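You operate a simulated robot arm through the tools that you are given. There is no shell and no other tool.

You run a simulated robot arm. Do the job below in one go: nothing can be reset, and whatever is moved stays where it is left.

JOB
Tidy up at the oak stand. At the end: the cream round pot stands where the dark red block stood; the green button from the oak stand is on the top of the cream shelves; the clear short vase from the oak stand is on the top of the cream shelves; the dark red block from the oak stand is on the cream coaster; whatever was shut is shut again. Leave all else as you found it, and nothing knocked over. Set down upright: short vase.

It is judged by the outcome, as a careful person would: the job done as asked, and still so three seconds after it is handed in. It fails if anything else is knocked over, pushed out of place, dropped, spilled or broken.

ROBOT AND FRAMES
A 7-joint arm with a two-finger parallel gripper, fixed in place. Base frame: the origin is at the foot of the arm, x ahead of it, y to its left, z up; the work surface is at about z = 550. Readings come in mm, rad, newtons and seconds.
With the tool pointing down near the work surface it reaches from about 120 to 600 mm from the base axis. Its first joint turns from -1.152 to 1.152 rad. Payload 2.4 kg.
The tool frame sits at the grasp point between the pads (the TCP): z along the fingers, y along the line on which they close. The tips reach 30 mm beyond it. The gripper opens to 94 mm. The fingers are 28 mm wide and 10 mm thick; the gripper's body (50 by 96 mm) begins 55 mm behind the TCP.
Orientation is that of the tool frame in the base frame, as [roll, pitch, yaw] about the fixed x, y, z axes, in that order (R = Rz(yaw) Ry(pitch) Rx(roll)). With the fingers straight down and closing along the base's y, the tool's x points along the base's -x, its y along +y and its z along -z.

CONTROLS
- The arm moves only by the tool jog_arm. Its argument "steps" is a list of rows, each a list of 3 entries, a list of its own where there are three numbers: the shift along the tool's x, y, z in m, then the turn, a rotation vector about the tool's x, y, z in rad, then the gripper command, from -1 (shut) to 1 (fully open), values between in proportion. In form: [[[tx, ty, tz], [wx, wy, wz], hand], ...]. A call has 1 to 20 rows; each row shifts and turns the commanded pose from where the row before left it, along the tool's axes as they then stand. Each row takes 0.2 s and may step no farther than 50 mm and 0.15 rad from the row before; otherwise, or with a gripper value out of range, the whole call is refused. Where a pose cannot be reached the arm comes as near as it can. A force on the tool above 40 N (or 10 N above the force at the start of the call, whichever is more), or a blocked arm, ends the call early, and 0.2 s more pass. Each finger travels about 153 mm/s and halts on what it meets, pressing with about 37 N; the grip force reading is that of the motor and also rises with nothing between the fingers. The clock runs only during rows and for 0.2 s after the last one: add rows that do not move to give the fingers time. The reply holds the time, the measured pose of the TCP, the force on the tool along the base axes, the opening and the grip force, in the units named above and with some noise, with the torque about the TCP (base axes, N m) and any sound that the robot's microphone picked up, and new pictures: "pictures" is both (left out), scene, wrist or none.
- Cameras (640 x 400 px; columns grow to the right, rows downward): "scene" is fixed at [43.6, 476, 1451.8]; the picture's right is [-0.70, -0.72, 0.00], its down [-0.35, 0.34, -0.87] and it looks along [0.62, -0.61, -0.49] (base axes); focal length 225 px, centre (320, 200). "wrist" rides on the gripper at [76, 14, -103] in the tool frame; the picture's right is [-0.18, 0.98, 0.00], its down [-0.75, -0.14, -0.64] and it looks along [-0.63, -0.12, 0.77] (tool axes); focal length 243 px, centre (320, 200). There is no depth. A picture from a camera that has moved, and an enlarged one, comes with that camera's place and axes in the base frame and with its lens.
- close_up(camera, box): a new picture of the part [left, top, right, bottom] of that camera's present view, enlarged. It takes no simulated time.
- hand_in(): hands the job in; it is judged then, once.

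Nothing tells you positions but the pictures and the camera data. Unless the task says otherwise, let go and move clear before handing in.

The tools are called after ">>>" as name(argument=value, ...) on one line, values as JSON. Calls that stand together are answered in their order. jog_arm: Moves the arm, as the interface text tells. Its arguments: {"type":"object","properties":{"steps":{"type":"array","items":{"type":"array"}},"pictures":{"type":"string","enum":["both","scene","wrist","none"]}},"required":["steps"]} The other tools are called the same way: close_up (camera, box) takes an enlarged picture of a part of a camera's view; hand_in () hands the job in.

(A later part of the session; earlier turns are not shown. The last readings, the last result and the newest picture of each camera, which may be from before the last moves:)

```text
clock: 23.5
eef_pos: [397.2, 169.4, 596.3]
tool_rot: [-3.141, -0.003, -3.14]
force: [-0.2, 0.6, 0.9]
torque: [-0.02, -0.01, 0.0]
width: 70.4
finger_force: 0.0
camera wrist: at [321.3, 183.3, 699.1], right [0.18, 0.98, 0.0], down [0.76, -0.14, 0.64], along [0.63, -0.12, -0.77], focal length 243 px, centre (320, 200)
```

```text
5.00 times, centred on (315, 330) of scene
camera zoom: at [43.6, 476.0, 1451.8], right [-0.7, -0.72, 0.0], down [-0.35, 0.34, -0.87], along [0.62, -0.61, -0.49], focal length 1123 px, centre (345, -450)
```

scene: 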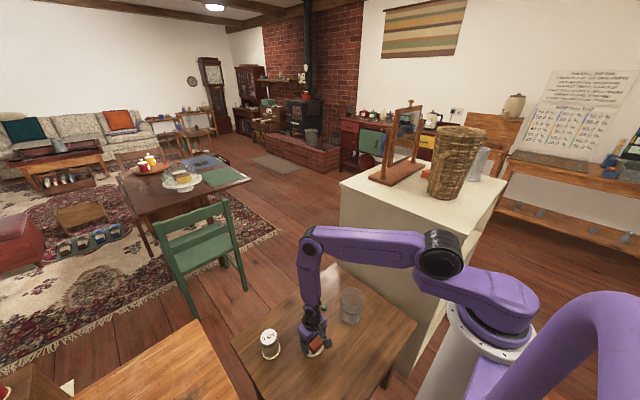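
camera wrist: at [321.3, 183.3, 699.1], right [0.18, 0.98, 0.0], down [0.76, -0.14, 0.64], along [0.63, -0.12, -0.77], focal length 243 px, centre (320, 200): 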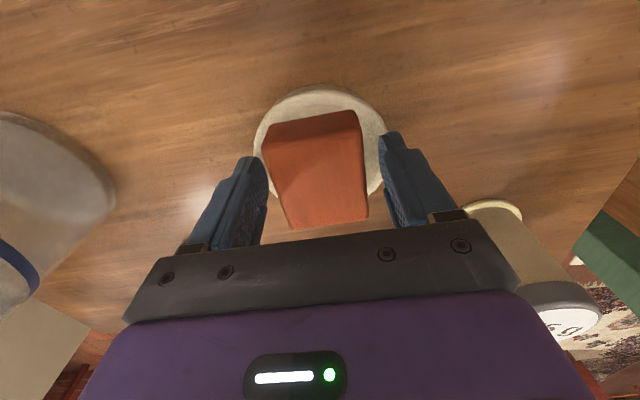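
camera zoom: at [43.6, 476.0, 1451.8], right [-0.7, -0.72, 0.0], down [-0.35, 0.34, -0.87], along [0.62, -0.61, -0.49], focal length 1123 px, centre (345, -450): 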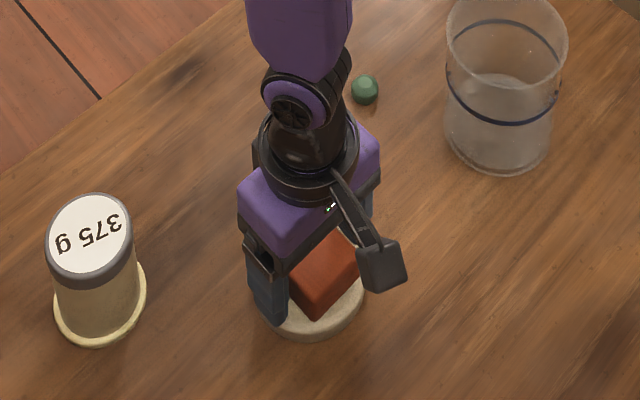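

The block rests on the coaster with the fingers clear. I'll rise and move to view the pot.

>>> jog_arm(steps=[[[0, 0, -0.02], [0, 0, 0], 0.6], [[0, 0, -0.03], [0, 0, 0], 0.6], [[0, 0, -0.045], [0, 0, 0], 1], [[0, 0, -0.045], [0, 0, 0], 1], [[-0.015, 0.035, -0.015], [0, 0, 0], 1], [[-0.015, 0.045, 0], [0, 0, 0], 1], [[-0.005, 0.04, 0], [0, 0, 0], 1], [[0, 0, 0], [0, 0, 0], 1], [[0, 0, 0], [0, 0, 0], 1]], pictures="both")

>>> close_up(camera="wrist", box=[240, 40, 420, 190])

>>> close_up(camera="scene", box=[250, 300, 350, 370])

```text
clock: 25.5
eef_pos: [432.8, 291.1, 750.6]
tool_rot: [3.141, -0.004, -3.14]
force: [0.4, -0.4, 0.6]
torque: [-0.01, -0.01, -0.02]
width: 94.0
finger_force: 0.0
camera wrist: at [356.9, 304.7, 853.9], right [0.18, 0.98, 0.0], down [0.76, -0.14, 0.64], along [0.63, -0.12, -0.77], focal length 243 px, centre (320, 200)
```

scene: 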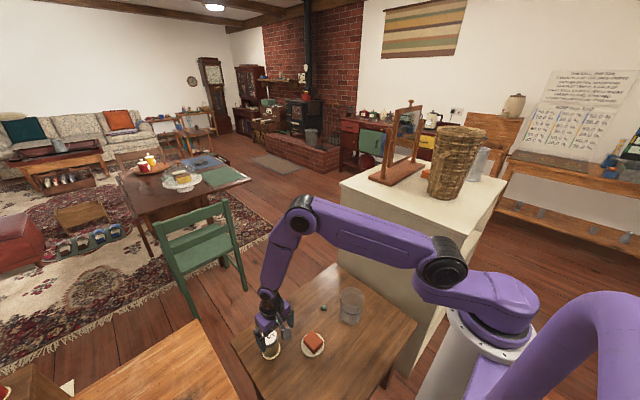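
wrist: 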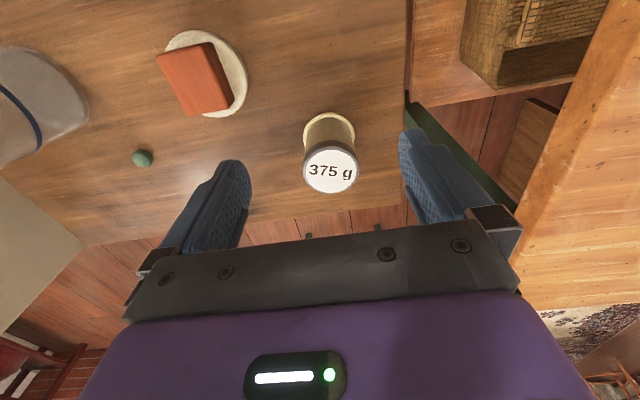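

```text
2.67 times, centred on (330, 115) of wrist
camera zoom: at [356.9, 304.7, 853.9], right [0.18, 0.98, 0.0], down [0.76, -0.14, 0.64], along [0.63, -0.12, -0.77], focal length 647 px, centre (293, 427)
```

zoom: 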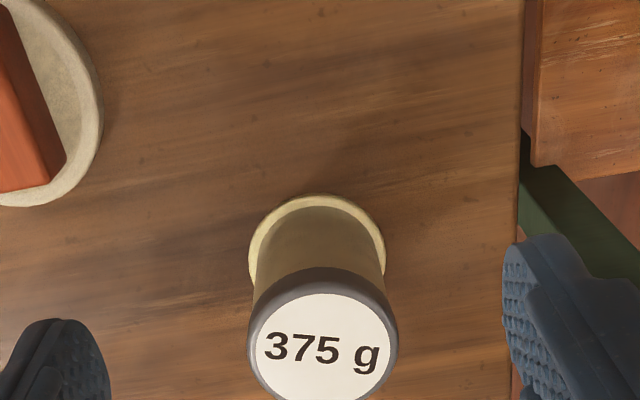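

```text
5.71 times, centred on (300, 335) of scene
camera zoom: at [43.6, 476.0, 1451.8], right [-0.7, -0.72, 0.0], down [-0.35, 0.34, -0.87], along [0.62, -0.61, -0.49], focal length 1284 px, centre (434, -571)
```

zoom: 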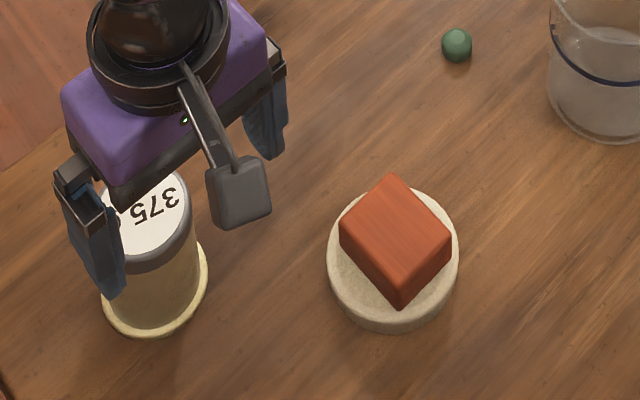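

The block sits flat on the coaster. The pot is at about (497,290), its lid top at z≈635 and about 60 mm wide. I'll move above it and descend with the pads below the lid.

>>> jog_arm(steps=[[[-0.032, -0.001, 0], [0, 0, 0], 1], [[-0.032, 0, 0], [0, 0, 0], 1], [[0, 0, 0.03], [0, 0, 0], 1], [[0, 0, 0.03], [0, 0, 0], 1], [[0, 0, 0], [0, 0, 0], 1]], pictures="both")

>>> close_up(camera="wrist", box=[220, 60, 440, 240])

```text
clock: 26.7
eef_pos: [496.3, 288.0, 691.2]
tool_rot: [-3.141, -0.005, -3.14]
force: [0.8, 0.5, 0.3]
torque: [0.0, -0.02, 0.01]
width: 94.0
finger_force: 0.1
camera wrist: at [420.8, 302.3, 793.6], right [0.18, 0.98, 0.0], down [0.76, -0.14, 0.64], along [0.63, -0.12, -0.77], focal length 243 px, centre (320, 200)
```

scene: 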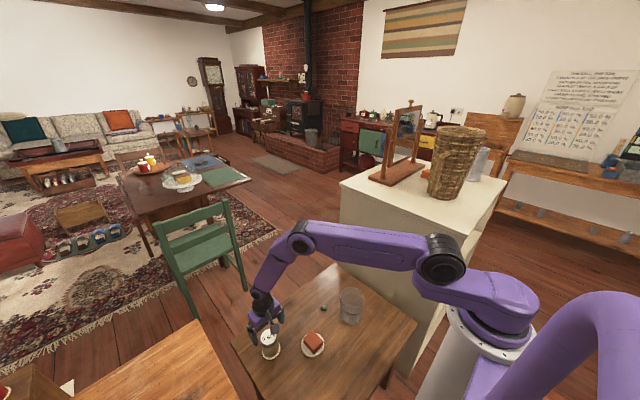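
wrist: 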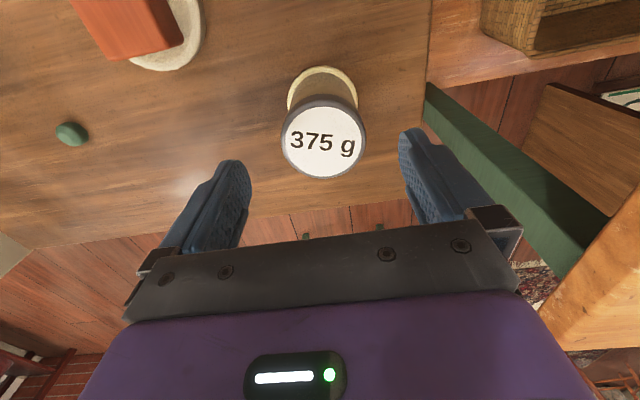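

```text
2.22 times, centred on (330, 150) of wrist
camera zoom: at [420.8, 302.3, 793.6], right [0.18, 0.98, 0.0], down [0.76, -0.14, 0.64], along [0.63, -0.12, -0.77], focal length 539 px, centre (298, 311)
```

zoom: 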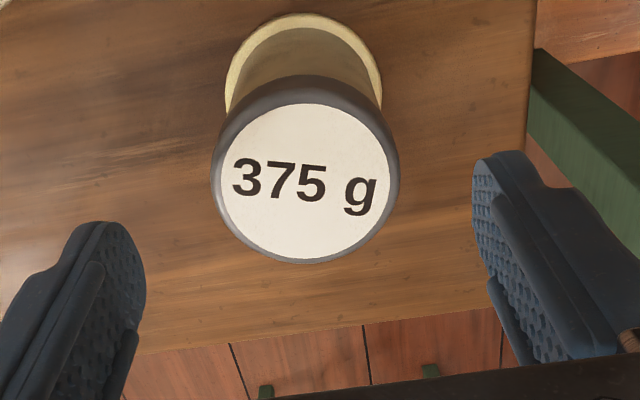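

The pot is centred near (495,290). I'll descend around it.

>>> jog_arm(steps=[[[0.001, 0.002, 0.03], [0, 0, 0], 1], [[0, 0, 0.03], [0, 0, 0], 1], [[0, 0, 0.025], [0, 0, 0], 1], [[0, 0, 0.012], [0, 0, 0], 1], [[0, 0, 0], [0, 0, 0], 1]], pictures="both")

>>> close_up(camera="scene", box=[230, 300, 310, 370])

```text
clock: 27.9
eef_pos: [493.5, 289.7, 593.3]
tool_rot: [3.141, -0.004, -3.139]
force: [0.3, 0.3, 0.2]
torque: [0.0, 0.0, 0.01]
width: 94.1
finger_force: 0.0
camera wrist: at [419.1, 304.0, 696.0], right [0.18, 0.98, 0.0], down [0.76, -0.14, 0.64], along [0.63, -0.12, -0.77], focal length 243 px, centre (320, 200)
```

scene: 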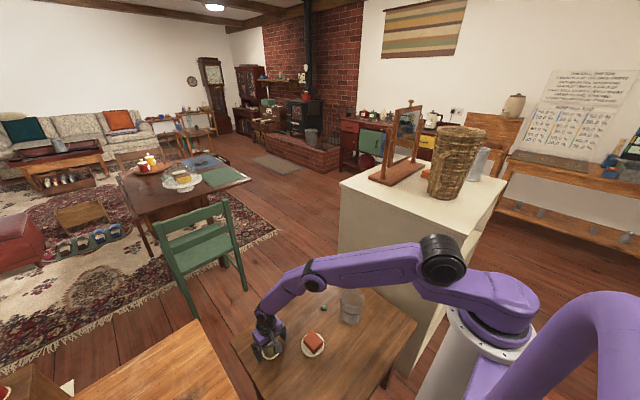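
wrist: 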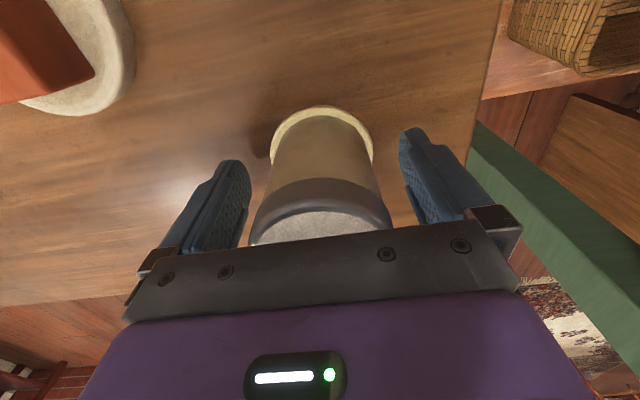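

```text
5.71 times, centred on (270, 335) of scene
camera zoom: at [43.6, 476.0, 1451.8], right [-0.7, -0.72, 0.0], down [-0.35, 0.34, -0.87], along [0.62, -0.61, -0.49], focal length 1284 px, centre (606, -571)
```

zoom: 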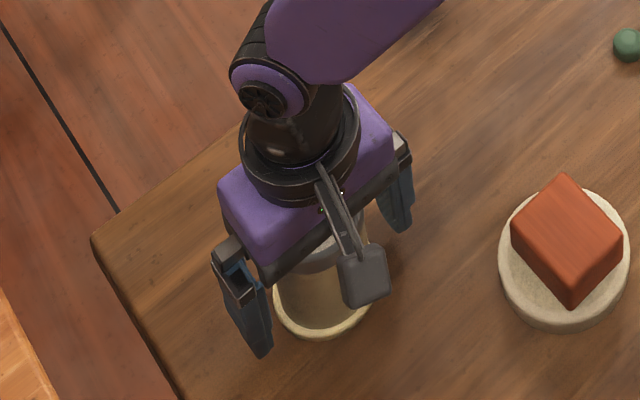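

The fingers straddle the pot evenly. I'll close on it.

>>> jog_arm(steps=[[[0, 0, 0], [0, 0, 0], 0.5], [[0, 0, 0], [0, 0, 0], 0.2], [[0, 0, 0], [0, 0, 0], -0.2], [[0, 0, 0], [0, 0, 0], -1], [[0, 0, 0], [0, 0, 0], -1]], pictures="wrist")

>>> close_up(camera="wrist", box=[220, 80, 420, 250])

```text
clock: 29.1
eef_pos: [494.7, 290.1, 593.3]
tool_rot: [-3.142, -0.002, -3.141]
force: [0.3, 0.9, -0.7]
torque: [-0.01, 0.0, -0.01]
width: 63.3
finger_force: 36.8
camera wrist: at [419.1, 303.9, 696.1], right [0.18, 0.98, 0.0], down [0.76, -0.14, 0.64], along [0.63, -0.12, -0.77], focal length 243 px, centre (320, 200)
```

wrist: 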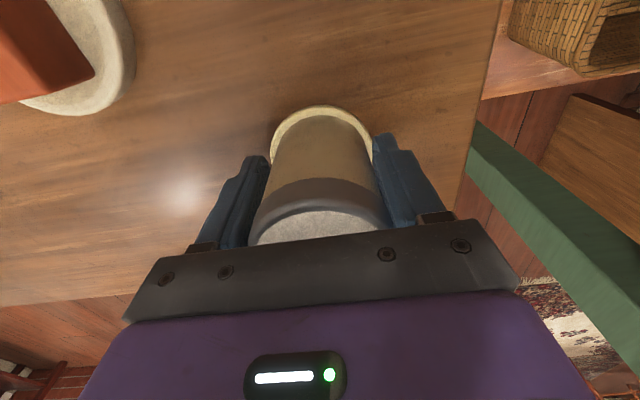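

```text
2.35 times, centred on (320, 165) of wrist
camera zoom: at [419.1, 303.9, 696.1], right [0.18, 0.98, 0.0], down [0.76, -0.14, 0.64], along [0.63, -0.12, -0.77], focal length 571 px, centre (320, 282)
```

zoom: 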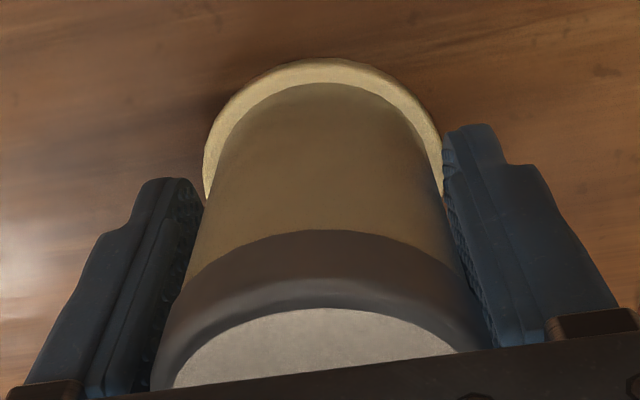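

Gripped at 63.3 mm. I'll lift gently and confirm it comes along.

>>> jog_arm(steps=[[[0, 0, -0.003], [0, 0, 0], -1], [[0, 0, -0.005], [0, 0, 0], -1], [[0, 0, -0.007], [0, 0, 0], -1], [[0, 0, 0], [0, 0, 0], -1]], pictures="both")

>>> close_up(camera="scene", box=[230, 300, 310, 370])

```text
clock: 30.1
eef_pos: [494.8, 289.6, 608.5]
tool_rot: [-3.14, -0.004, -3.141]
force: [0.0, 0.2, -4.2]
torque: [0.01, 0.02, -0.01]
width: 63.1
finger_force: 37.1
camera wrist: at [419.2, 304.1, 711.4], right [0.18, 0.98, 0.0], down [0.76, -0.14, 0.64], along [0.63, -0.12, -0.77], focal length 243 px, centre (320, 200)
```

scene: 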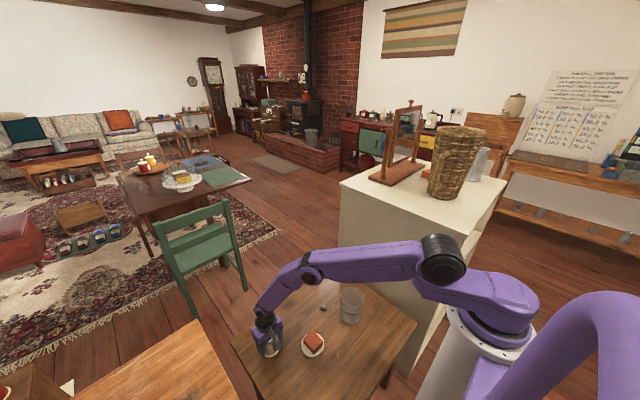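
wrist: 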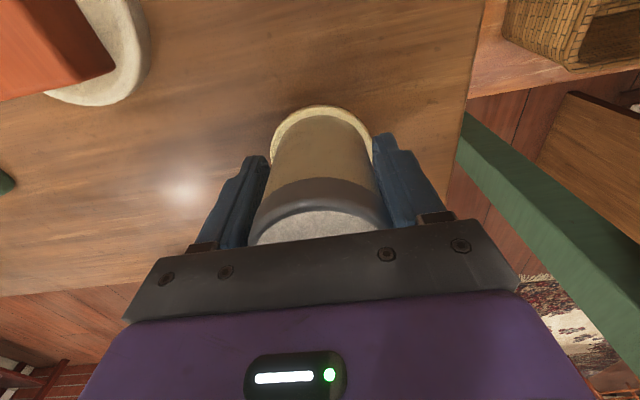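

```text
5.71 times, centred on (270, 335) of scene
camera zoom: at [43.7, 476.1, 1451.8], right [-0.7, -0.72, 0.0], down [-0.35, 0.34, -0.87], along [0.62, -0.61, -0.49], focal length 1284 px, centre (606, -571)
```

zoom: 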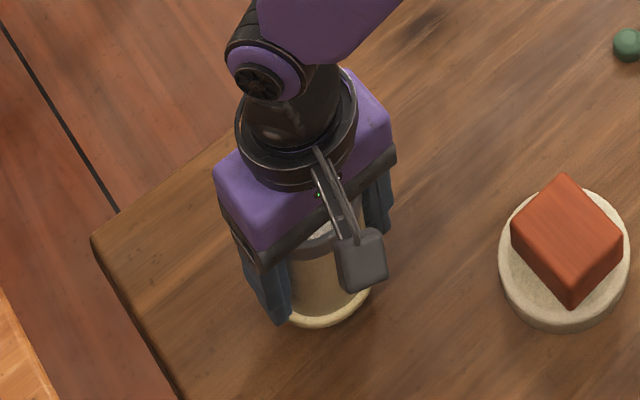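

The whole pot lifts, with about 4 N of weight. I'll raise it well above the vase height and carry it toward the block's old spot.

>>> jog_arm(steps=[[[0, 0, -0.015], [0, 0, 0], -1], [[0, 0, -0.025], [0, 0, 0], -1], [[0, 0, -0.03], [0, 0, 0], -1], [[0, 0, -0.03], [0, 0, 0], -1], [[0, 0, -0.03], [0, 0, 0], -1], [[0, 0, -0.02], [0, 0, 0], -1], [[0, 0, -0.01], [0, 0, 0], -1], [[0.001, -0.015, 0], [0, 0, 0], -1], [[0.001, -0.025, 0], [0, 0, 0], -1], [[0.001, -0.035, 0], [0, 0, 0], -1], [[0.001, -0.035, 0], [0, 0, 0], -1], [[0.001, -0.035, 0], [0, 0, 0], -1], [[0.002, -0.035, 0], [0, 0, 0], -1], [[0.002, -0.035, 0], [0, 0, 0], -1], [[0.002, -0.035, 0], [0, 0, 0], -1], [[0.002, -0.025, 0], [0, 0, 0], -1], [[0.001, -0.015, 0], [0, 0, 0], -1], [[0, 0, 0], [0, 0, 0], -1]], pictures="both")

```text
clock: 33.9
eef_pos: [481.1, 0.1, 769.5]
tool_rot: [3.141, -0.002, -3.14]
force: [0.2, -1.2, -4.2]
torque: [-0.02, 0.02, -0.02]
width: 63.4
finger_force: 36.7
camera wrist: at [405.7, 14.3, 872.0], right [0.18, 0.98, 0.0], down [0.76, -0.14, 0.64], along [0.63, -0.12, -0.77], focal length 243 px, centre (320, 200)
```

scene: 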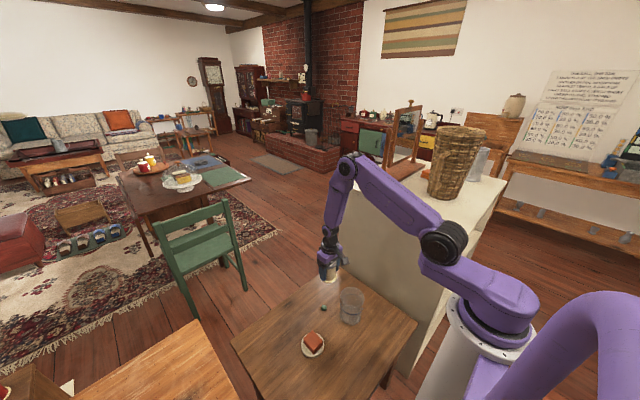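
wrist: 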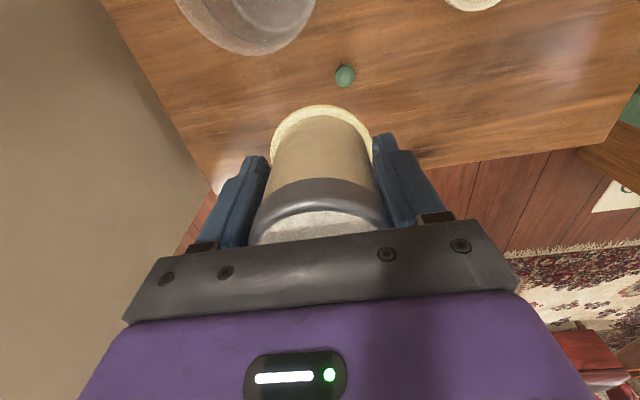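

Now I'll continue to (479,-131) and turn 11° so the camera stays clear of the vase.

>>> jog_arm(steps=[[[0, -0.02, 0], [0, 0, 0], -1], [[0, -0.03, 0], [0, 0, 0], -1], [[0.001, -0.03, 0], [0, 0, 0], -1], [[0.001, -0.03, 0], [0, 0, 0], -1], [[0, -0.021, 0], [0, 0, -0.095], -1], [[0, 0, 0], [0, 0, -0.095], -1], [[0, 0, 0.02], [0, 0, 0], -1], [[0, 0, 0.03], [0, 0, 0], -1], [[0, 0, 0.03], [0, 0, 0], -1], [[0, 0, 0.03], [0, 0, 0], -1], [[0, 0, 0.02], [0, 0, 0], -1], [[0, 0, 0], [0, 0, 0], -1], [[0, 0, 0], [0, 0, 0], -1]], pictures="both")

>>> close_up(camera="scene", box=[310, 230, 410, 330])

```text
clock: 36.7
eef_pos: [479.8, -131.5, 639.4]
tool_rot: [3.142, -0.003, -2.95]
force: [-0.1, -0.2, -2.8]
torque: [-0.01, 0.02, -0.03]
width: 63.2
finger_force: 37.3
camera wrist: at [402.9, -132.1, 741.8], right [-0.01, 1.0, 0.0], down [0.77, 0.0, 0.64], along [0.64, 0.0, -0.77], focal length 243 px, centre (320, 200)
```

scene: 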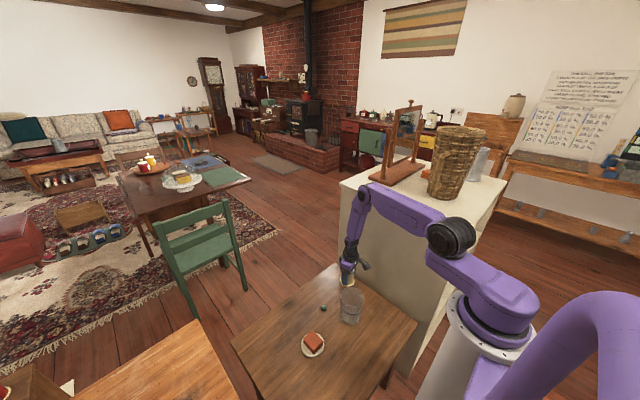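
wrist: 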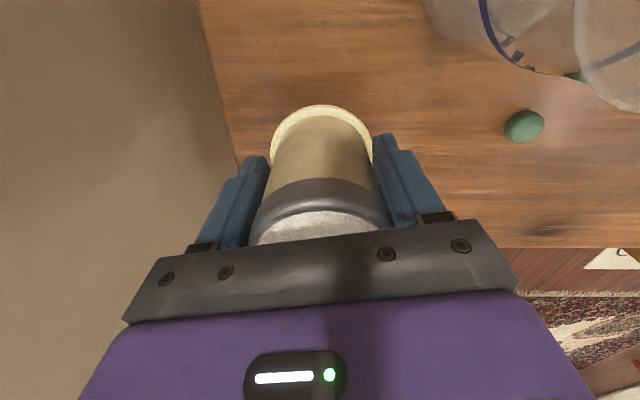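

```text
4.00 times, centred on (360, 280) of scene
camera zoom: at [43.7, 476.0, 1451.8], right [-0.7, -0.72, 0.0], down [-0.35, 0.34, -0.87], along [0.62, -0.61, -0.49], focal length 898 px, centre (160, -120)
```

zoom: 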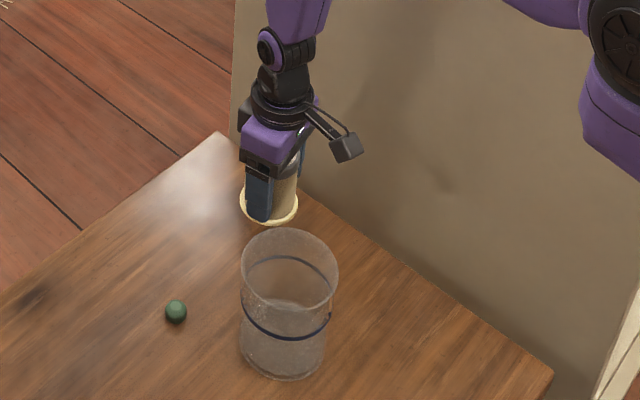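

Positioned above the old block spot. I'll lower it, finishing in fine steps.

>>> jog_arm(steps=[[[0, 0, 0.02], [0, 0, 0], -1], [[0, 0, 0.014], [0, 0, 0], -1], [[0, 0, 0.006], [0, 0, 0], -1], [[0, 0, 0], [0, 0, 0], -1], [[0, 0, 0.0015], [0, 0, 0], -1], [[0, 0, 0.0015], [0, 0, 0], -1], [[0, 0, 0.0015], [0, 0, 0], -1], [[0, 0, 0.0005], [0, 0, 0], -1]], pictures="none")

```text
clock: 38.5
eef_pos: [479.4, -131.2, 593.9]
tool_rot: [3.14, -0.003, -2.951]
force: [0.0, 0.0, -4.1]
torque: [0.02, 0.03, -0.02]
width: 63.2
finger_force: 37.4
```

>>> jog_arm(steps=[[[0, 0, 0.001], [0, 0, 0], -1], [[0, 0, 0.001], [0, 0, 0], -1]], pictures="none")

```text
clock: 39.1
eef_pos: [479.7, -130.8, 591.6]
tool_rot: [3.141, -0.002, -2.946]
force: [-5.7, 5.1, 24.9]
torque: [0.06, -0.21, 0.24]
width: 62.9
finger_force: 37.2
```

In contact. I'll ease up a millimetre and release.

>>> jog_arm(steps=[[[0, 0, -0.001], [0, 0, 0], -1], [[0, 0, 0], [0, 0, 0], 0.4], [[0, 0, 0], [0, 0, 0], 0.7], [[0, 0, 0], [0, 0, 0], 1], [[0, 0, 0], [0, 0, 0], 1]], pictures="wrist")

```text
clock: 40.3
eef_pos: [478.3, -131.0, 593.4]
tool_rot: [-3.14, -0.002, -2.95]
force: [-1.0, -0.1, -0.3]
torque: [0.02, -0.02, 0.0]
width: 93.9
finger_force: 0.1
camera wrist: at [402.3, -131.3, 695.7], right [-0.01, 1.0, 0.0], down [0.77, 0.0, 0.64], along [0.64, 0.0, -0.77], focal length 243 px, centre (320, 200)
```

wrist: 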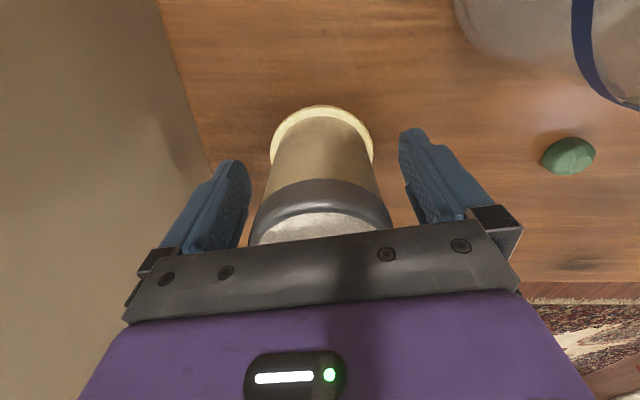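

Pot released at (479,-131). I'll rise straight up and verify it stands properly.

>>> jog_arm(steps=[[[0, 0, -0.02], [0, 0, 0], 1], [[0, 0, -0.04], [0, 0, 0], 1], [[0, 0, -0.045], [0, 0, 0], 1], [[0, 0, -0.045], [0, 0, 0], 1], [[0, 0, -0.045], [0, 0, 0], 1], [[0, 0, 0], [0, 0, 0], 1], [[0, 0, 0], [0, 0, 0], 1]], pictures="both")

>>> close_up(camera="scene", box=[310, 230, 410, 330])

>>> close_up(camera="wrist", box=[260, 0, 560, 180])

```text
clock: 41.9
eef_pos: [479.5, -131.3, 787.7]
tool_rot: [3.14, -0.004, -2.951]
force: [0.2, 0.2, -0.3]
torque: [0.02, 0.03, 0.01]
width: 94.1
finger_force: 0.1
camera wrist: at [402.7, -131.3, 890.4], right [-0.01, 1.0, 0.0], down [0.77, 0.0, 0.64], along [0.64, 0.0, -0.77], focal length 243 px, centre (320, 200)
```

scene: 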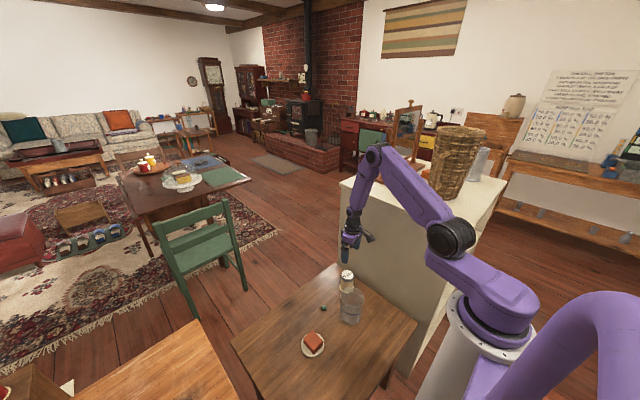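
wrist: 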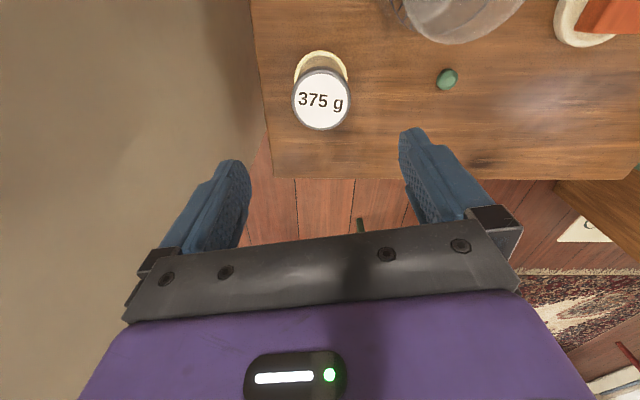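

```text
4.00 times, centred on (360, 280) of scene
camera zoom: at [43.6, 476.0, 1451.8], right [-0.7, -0.72, 0.0], down [-0.35, 0.34, -0.87], along [0.62, -0.61, -0.49], focal length 898 px, centre (160, -120)
```

zoom: 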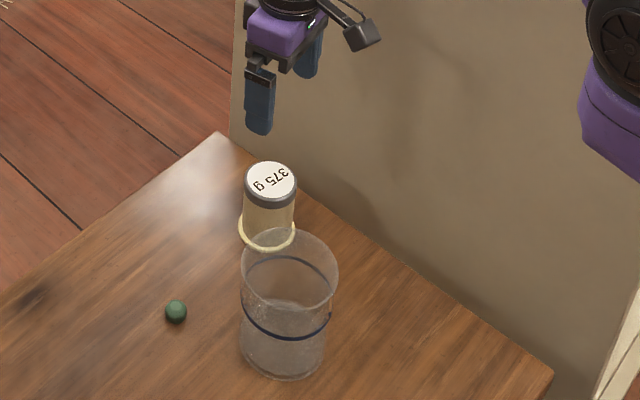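

```text
2.13 times, centred on (410, 90) of wrist
camera zoom: at [402.7, -131.3, 890.4], right [-0.01, 1.0, 0.0], down [0.77, 0.0, 0.64], along [0.64, 0.0, -0.77], focal length 518 px, centre (128, 435)
```

zoom: 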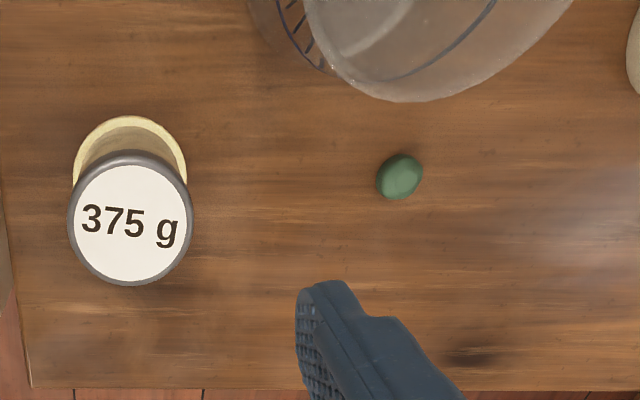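

The pot stands upright where the block was. Next I'll go up and survey the top of the cream shelves before bringing anything there.

>>> jog_arm(steps=[[[0.0184, -0.0005, -0.0362], [0, 0, 0], 1], [[0.0184, -0.0005, -0.0362], [0, 0, 0], 1], [[0.0184, -0.0005, -0.0362], [0, 0, 0], 1], [[0.0184, -0.0005, -0.0362], [0, 0, 0], 1], [[0.0184, -0.0005, -0.0362], [0, 0, 0], 1], [[0.0184, -0.0005, -0.0362], [0, 0, 0], 1], [[0.0184, -0.0005, -0.0362], [0, 0, 0], 1], [[0.0184, -0.0005, -0.0362], [0, 0, 0], 1], [[0.0184, -0.0005, -0.0362], [0, 0, 0], 1], [[0.0184, -0.0005, -0.0362], [0, 0, 0], 1], [[0, 0, 0], [0, 0, 0.148], 1], [[0, 0, 0], [0, 0, 0.148], 1], [[0, 0, 0], [0, 0, 0.148], 1], [[0, 0, 0], [0, 0, 0.148], 1], [[0, 0, 0], [0, 0, 0.148], 1], [[0, 0, 0], [0, 0, 0.148], 1], [[0, 0, 0], [0, 0, 0], 1]], pictures="both")

```text
clock: 45.5
eef_pos: [302.3, -170.7, 1151.8]
tool_rot: [-3.14, -0.005, 2.443]
force: [0.1, -1.0, -0.7]
torque: [0.04, -0.01, 0.0]
width: 93.8
finger_force: 0.0
camera wrist: at [253.3, -111.1, 1253.4], right [0.77, 0.63, 0.0], down [0.49, -0.59, 0.64], along [0.4, -0.5, -0.77], focal length 243 px, centre (320, 200)
```

scene: 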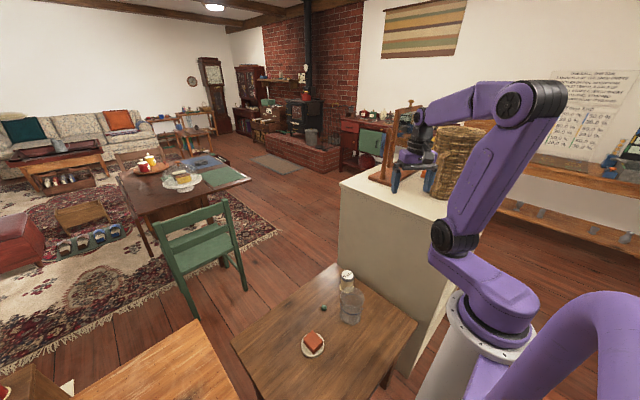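
wrist: 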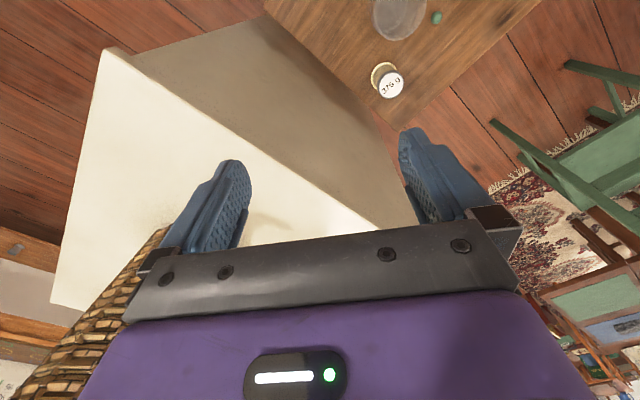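

I can see the front edge and part of the top. I'll back up and rise for a wider view of what stands there.

>>> jog_arm(steps=[[[0.0315, 0.0095, -0.025], [0, 0, 0], 1], [[0.0315, 0.0095, -0.025], [0, 0, 0], 1], [[0.0315, 0.0095, -0.025], [0, 0, 0], 1], [[0.0315, 0.0095, -0.025], [0, 0, 0], 1], [[0, 0, 0], [0, 0, 0], 1], [[0, 0, 0], [0, 0, 0], 1]], pictures="both")

>>> close_up(camera="wrist", box=[0, 0, 440, 270])

>>> close_up(camera="scene", box=[330, 100, 530, 240])

```text
clock: 46.9
eef_pos: [230.2, -60.7, 1249.3]
tool_rot: [-3.14, -0.004, 2.446]
force: [0.0, 0.4, 0.9]
torque: [-0.02, -0.04, 0.04]
width: 93.9
finger_force: 0.1
camera wrist: at [180.8, -1.4, 1352.8], right [0.77, 0.64, 0.0], down [0.49, -0.59, 0.64], along [0.4, -0.5, -0.77], focal length 243 px, centre (320, 200)
```

scene: 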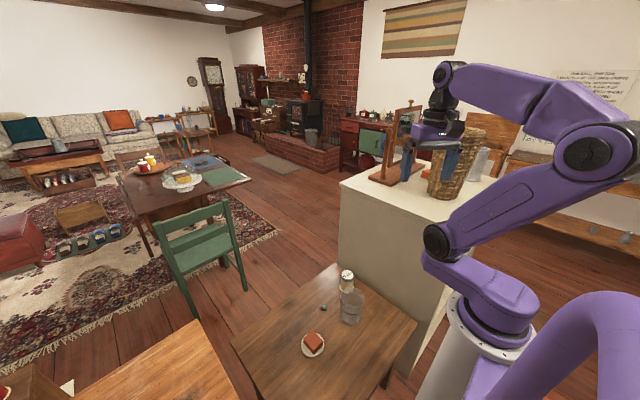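
wrist: 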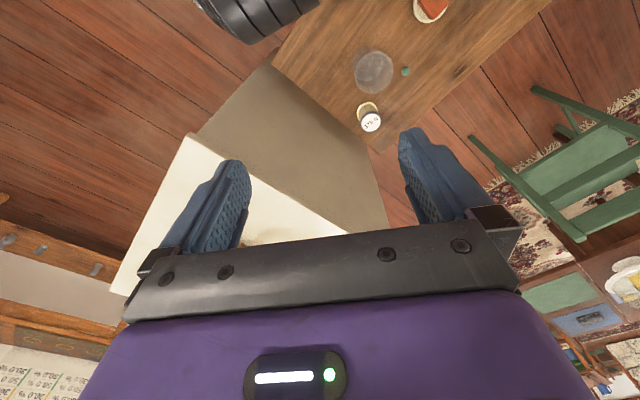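

```text
1.45 times, centred on (220, 135) of wrist
camera zoom: at [180.8, -1.4, 1352.8], right [0.77, 0.64, 0.0], down [0.49, -0.59, 0.64], along [0.4, -0.5, -0.77], focal length 353 px, centre (466, 294)
```

zoom: 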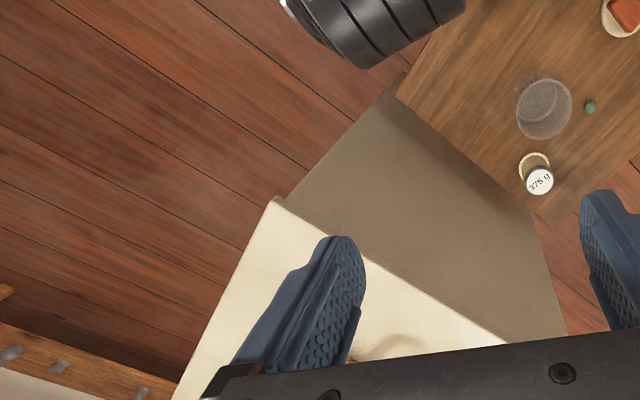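

```text
2.86 times, centred on (430, 170) of scene
camera zoom: at [43.6, 476.0, 1451.8], right [-0.7, -0.72, 0.0], down [-0.35, 0.34, -0.87], along [0.62, -0.61, -0.49], focal length 642 px, centre (6, 286)
```

zoom: 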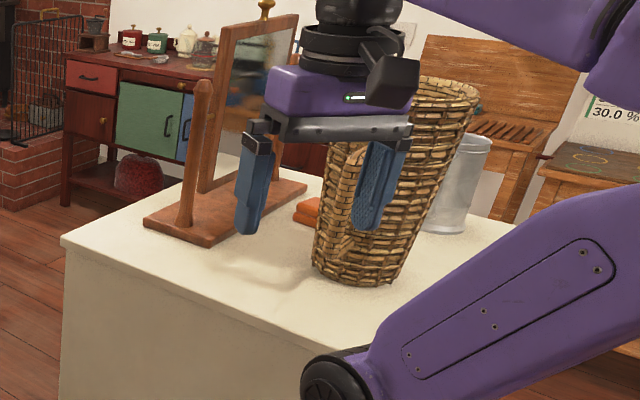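

From the first overview I can place the shelf items: basket around (275,-490), mirror stand from about (470,-380) outwards, front edge at y≈-250, top z≈1000–1015. I'll look straight down at the free front strip.

>>> jog_arm(steps=[[[-0.0398, -0.0162, 0.004], [0, 0, 0], 1], [[-0.0398, -0.0162, 0.004], [0, 0, 0], 1], [[-0.0398, -0.0162, 0.004], [0, 0, 0], 1], [[-0.0398, -0.0162, 0.004], [0, 0, 0], 1], [[-0.0398, -0.0162, 0.004], [0, 0, 0], 1], [[0, 0, 0], [0, 0, 0], 1], [[0, 0, 0], [0, 0, 0], 1]], pictures="both")

>>> close_up(camera="wrist", box=[80, 0, 480, 250])

```text
clock: 48.5
eef_pos: [331.5, -251.8, 1231.2]
tool_rot: [-3.142, -0.003, 2.444]
force: [0.9, -0.2, -0.1]
torque: [0.02, 0.0, 0.02]
width: 94.2
finger_force: 0.1
camera wrist: at [282.6, -191.3, 1333.1], right [0.77, 0.64, 0.0], down [0.49, -0.59, 0.64], along [0.41, -0.5, -0.77], focal length 243 px, centre (320, 200)
```

scene: 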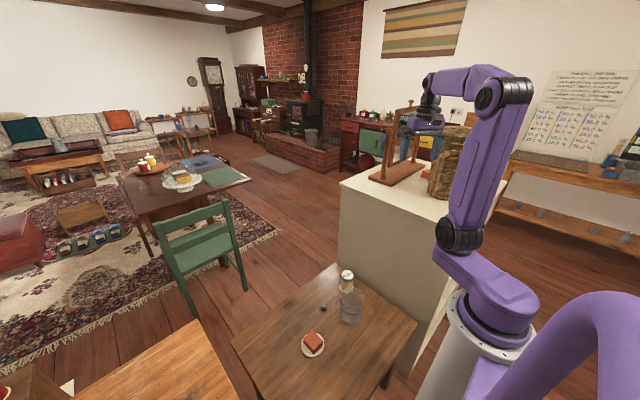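
wrist: 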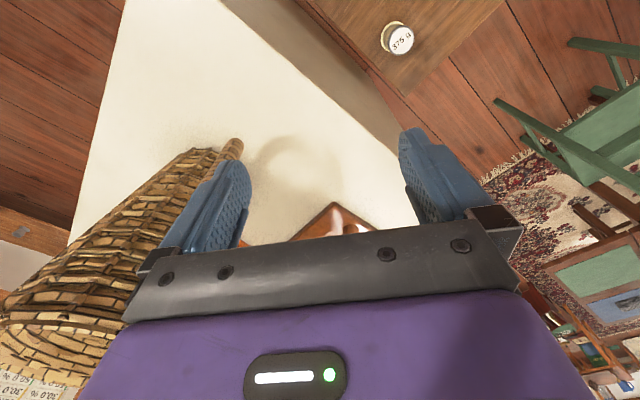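

```text
1.60 times, centred on (280, 125) of wrist
camera zoom: at [282.6, -191.3, 1333.1], right [0.77, 0.64, 0.0], down [0.49, -0.59, 0.64], along [0.41, -0.5, -0.77], focal length 388 px, centre (384, 320)
```

zoom: 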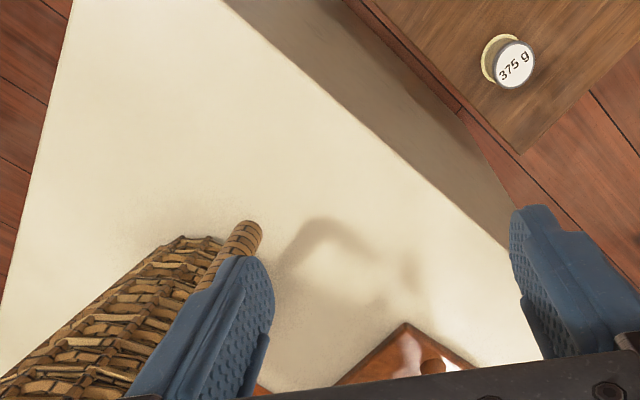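

The front strip is clear: edge at y≈-260, mirror-stand corner at (466,-380), basket handle near (290,-350). The vase fits at about (385,-335) and the button at about (215,-305). Now back over the vase for a closer look.

>>> jog_arm(steps=[[[0, 0, 0], [0, 0, -0.1396], 1], [[0, 0, 0], [0, 0, -0.1396], 1], [[0, 0, 0], [0, 0, -0.1396], 1], [[0, 0, 0], [0, 0, -0.1396], 1], [[0, 0, 0], [0, 0, -0.1396], 1], [[0, 0.04, 0], [0, 0, 0], 1], [[0, 0.032, 0.0329], [0, 0, 0], 1], [[0, 0.032, 0.0329], [0, 0, 0], 1], [[0, 0.032, 0.0329], [0, 0, 0], 1], [[0, 0.032, 0.0329], [0, 0, 0], 1], [[0, 0.032, 0.0329], [0, 0, 0], 1], [[0, 0.032, 0.0329], [0, 0, 0], 1], [[0, 0, 0.0329], [0, 0, 0], 1], [[0, 0, 0.03], [0, 0, 0], 1], [[0, 0, 0.03], [0, 0, 0], 1], [[0, 0, 0], [0, 0, 0], 1], [[0, 0, 0], [0, 0, 0], 1]], pictures="both")

>>> close_up(camera="wrist", box=[220, 20, 420, 170])

>>> close_up(camera="scene", box=[310, 250, 400, 330])

```text
clock: 52.1
eef_pos: [327.0, -19.0, 939.2]
tool_rot: [3.141, -0.004, -3.139]
force: [1.0, -0.4, 0.5]
torque: [0.01, 0.0, -0.02]
width: 94.2
finger_force: 0.0
camera wrist: at [253.8, -4.7, 1043.2], right [0.18, 0.98, 0.0], down [0.76, -0.14, 0.64], along [0.63, -0.12, -0.77], focal length 243 px, centre (320, 200)
```

scene: 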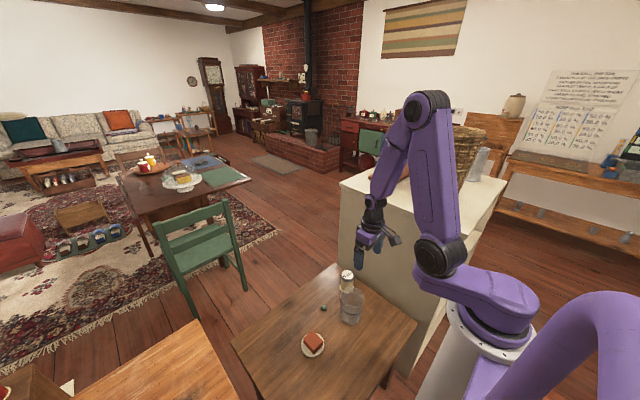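
wrist: 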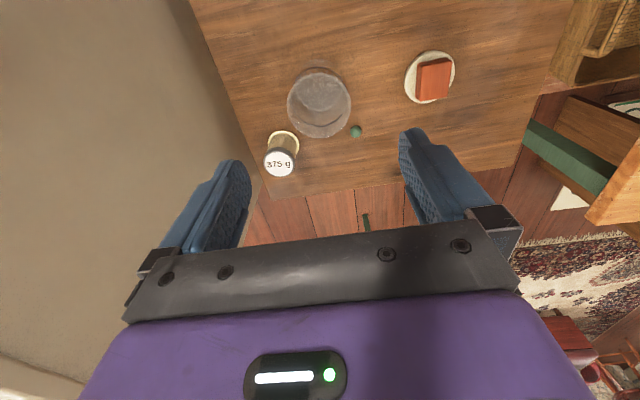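

```text
2.67 times, centred on (320, 95) of wrist
camera zoom: at [253.8, -4.7, 1043.2], right [0.18, 0.98, 0.0], down [0.76, -0.14, 0.64], along [0.63, -0.12, -0.77], focal length 647 px, centre (320, 480)
```

zoom: 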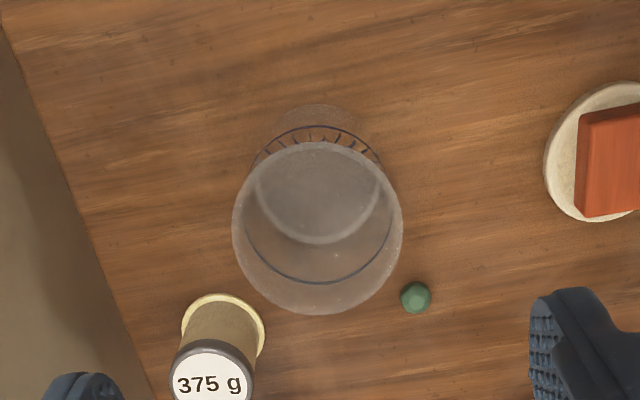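

```text
5.00 times, centred on (355, 290) of scene
camera zoom: at [43.6, 476.0, 1451.8], right [-0.7, -0.72, 0.0], down [-0.35, 0.34, -0.87], along [0.62, -0.61, -0.49], focal length 1123 px, centre (145, -250)
```

zoom: 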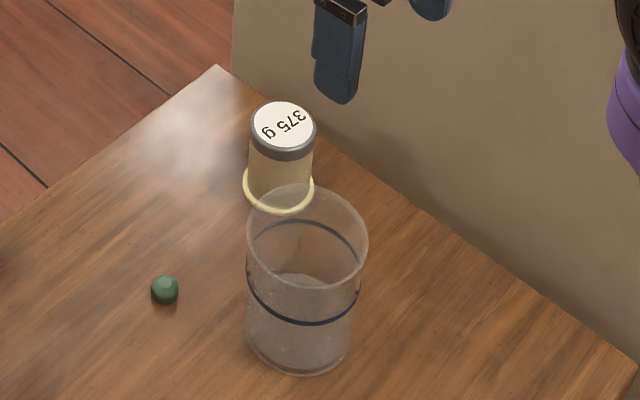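

The vase is about 98 mm at the rim (z≈665), centred at (377.5,-30.5), too wide to span, so I'll pinch its wall on the +y side with one finger inside. First I'll position above that wall.

>>> jog_arm(steps=[[[-0.0101, 0.0072, 0.0358], [0, 0, 0], 1], [[-0.0101, 0.0072, 0.0358], [0, 0, 0], 1], [[-0.0101, 0.0072, 0.0358], [0, 0, 0], 1], [[-0.0101, 0.0072, 0.0358], [0, 0, 0], 0.5], [[-0.0101, 0.0072, 0.0358], [0, 0, 0], 0.1], [[0, 0, 0.02], [0, 0, 0], 0.1], [[0, 0, 0], [0, 0, 0], 0.1]], pictures="both")

>>> close_up(camera="wrist", box=[160, 40, 480, 240])

>>> close_up(camera="scene", box=[310, 240, 400, 330])

```text
clock: 53.7
eef_pos: [378.7, 16.7, 741.2]
tool_rot: [-3.141, -0.003, -3.141]
force: [-0.2, 0.7, 0.4]
torque: [0.0, 0.02, 0.01]
width: 51.5
finger_force: 0.0
camera wrist: at [303.1, 30.9, 844.0], right [0.18, 0.98, 0.0], down [0.76, -0.14, 0.64], along [0.63, -0.12, -0.77], focal length 243 px, centre (320, 200)
```

scene: 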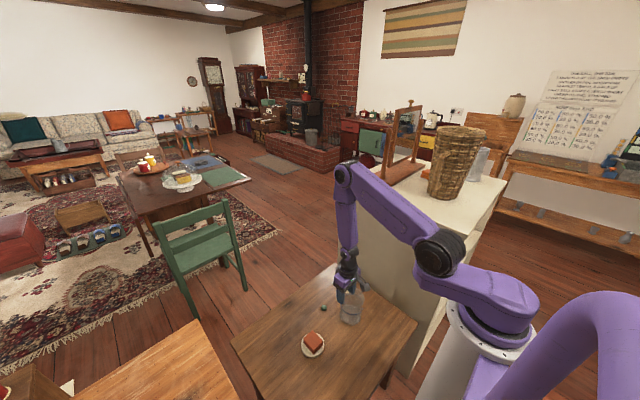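
wrist: 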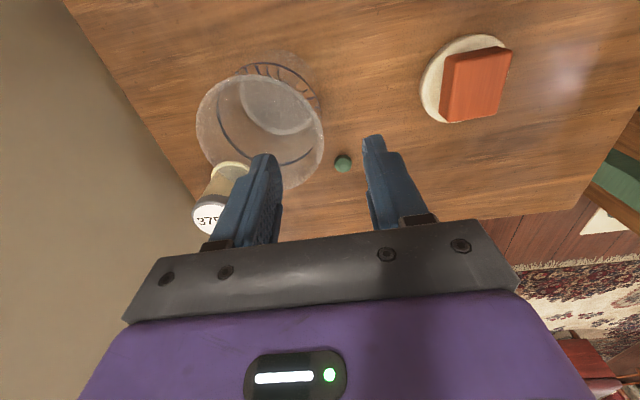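

```text
2.00 times, centred on (320, 140) of wrist
camera zoom: at [303.1, 30.9, 844.0], right [0.18, 0.98, 0.0], down [0.76, -0.14, 0.64], along [0.63, -0.12, -0.77], focal length 485 px, centre (320, 320)
```

zoom: 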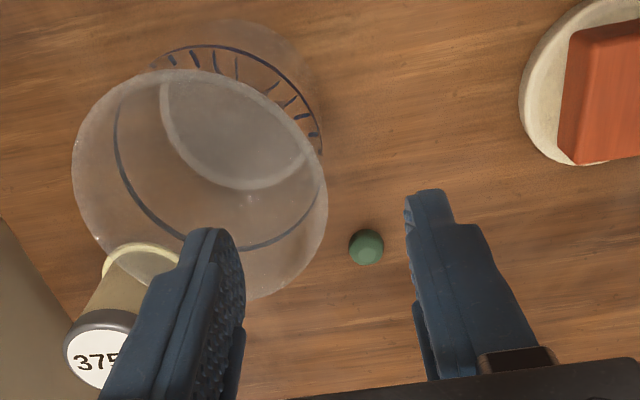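

```text
4.44 times, centred on (355, 285) of scene
camera zoom: at [43.6, 476.0, 1451.8], right [-0.7, -0.72, 0.0], down [-0.35, 0.34, -0.87], along [0.62, -0.61, -0.49], focal length 998 px, centre (164, -178)
```

zoom: 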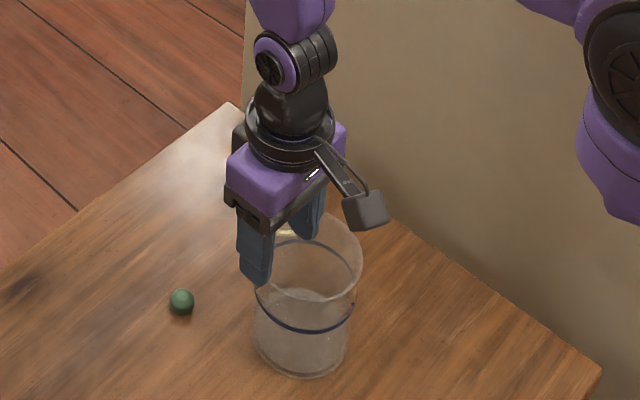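

The wall lies midway between the fingers. I'll descend carefully with one finger inside the vase.

>>> jog_arm(steps=[[[0.002, 0, 0.02], [0, 0, 0], 0.1], [[0, 0, 0.015], [0, 0, 0], 0.1], [[0, 0, 0.01], [0, 0, 0], 0.1], [[0, 0, 0.008], [0, 0, 0], 0.1], [[0, 0, 0.008], [0, 0, 0], 0.1], [[0, 0, 0], [0, 0, 0], 0.1]], pictures="both")

>>> close_up(camera="wrist", box=[160, 40, 480, 240])

>>> close_up(camera="scene", box=[310, 240, 400, 330])

```text
clock: 55.1
eef_pos: [376.2, 17.8, 681.5]
tool_rot: [-3.14, -0.004, -3.139]
force: [0.1, 0.1, 0.1]
torque: [0.0, -0.02, -0.01]
width: 51.7
finger_force: 0.0
camera wrist: at [301.1, 31.4, 783.2], right [0.18, 0.98, 0.0], down [0.76, -0.14, 0.64], along [0.63, -0.12, -0.77], focal length 243 px, centre (320, 200)
```

scene: 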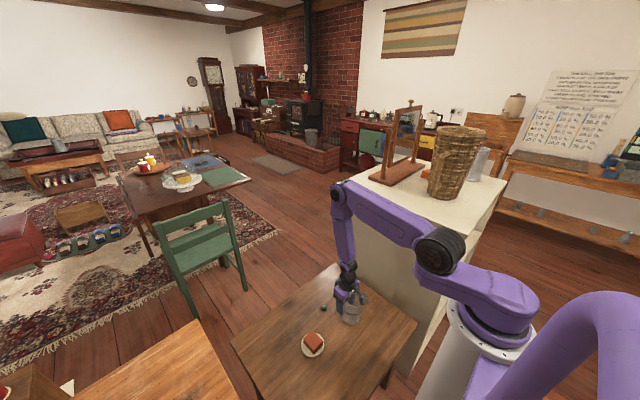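
wrist: 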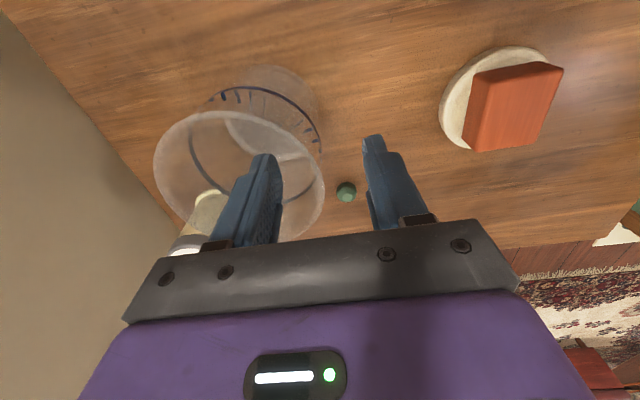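

```text
2.00 times, centred on (320, 140) of wrist
camera zoom: at [301.1, 31.4, 783.2], right [0.18, 0.98, 0.0], down [0.76, -0.14, 0.64], along [0.63, -0.12, -0.77], focal length 485 px, centre (320, 320)
```

zoom: 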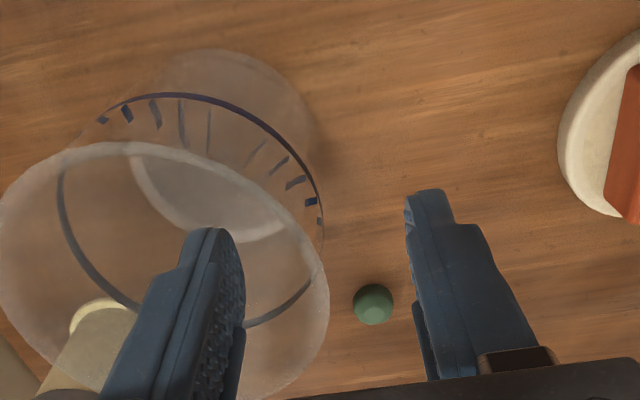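

```text
4.44 times, centred on (355, 285) of scene
camera zoom: at [43.6, 476.0, 1451.8], right [-0.7, -0.72, 0.0], down [-0.35, 0.34, -0.87], along [0.62, -0.61, -0.49], focal length 998 px, centre (164, -178)
```

zoom: 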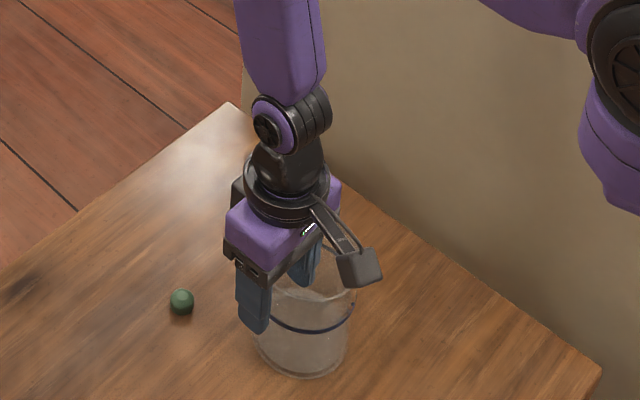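

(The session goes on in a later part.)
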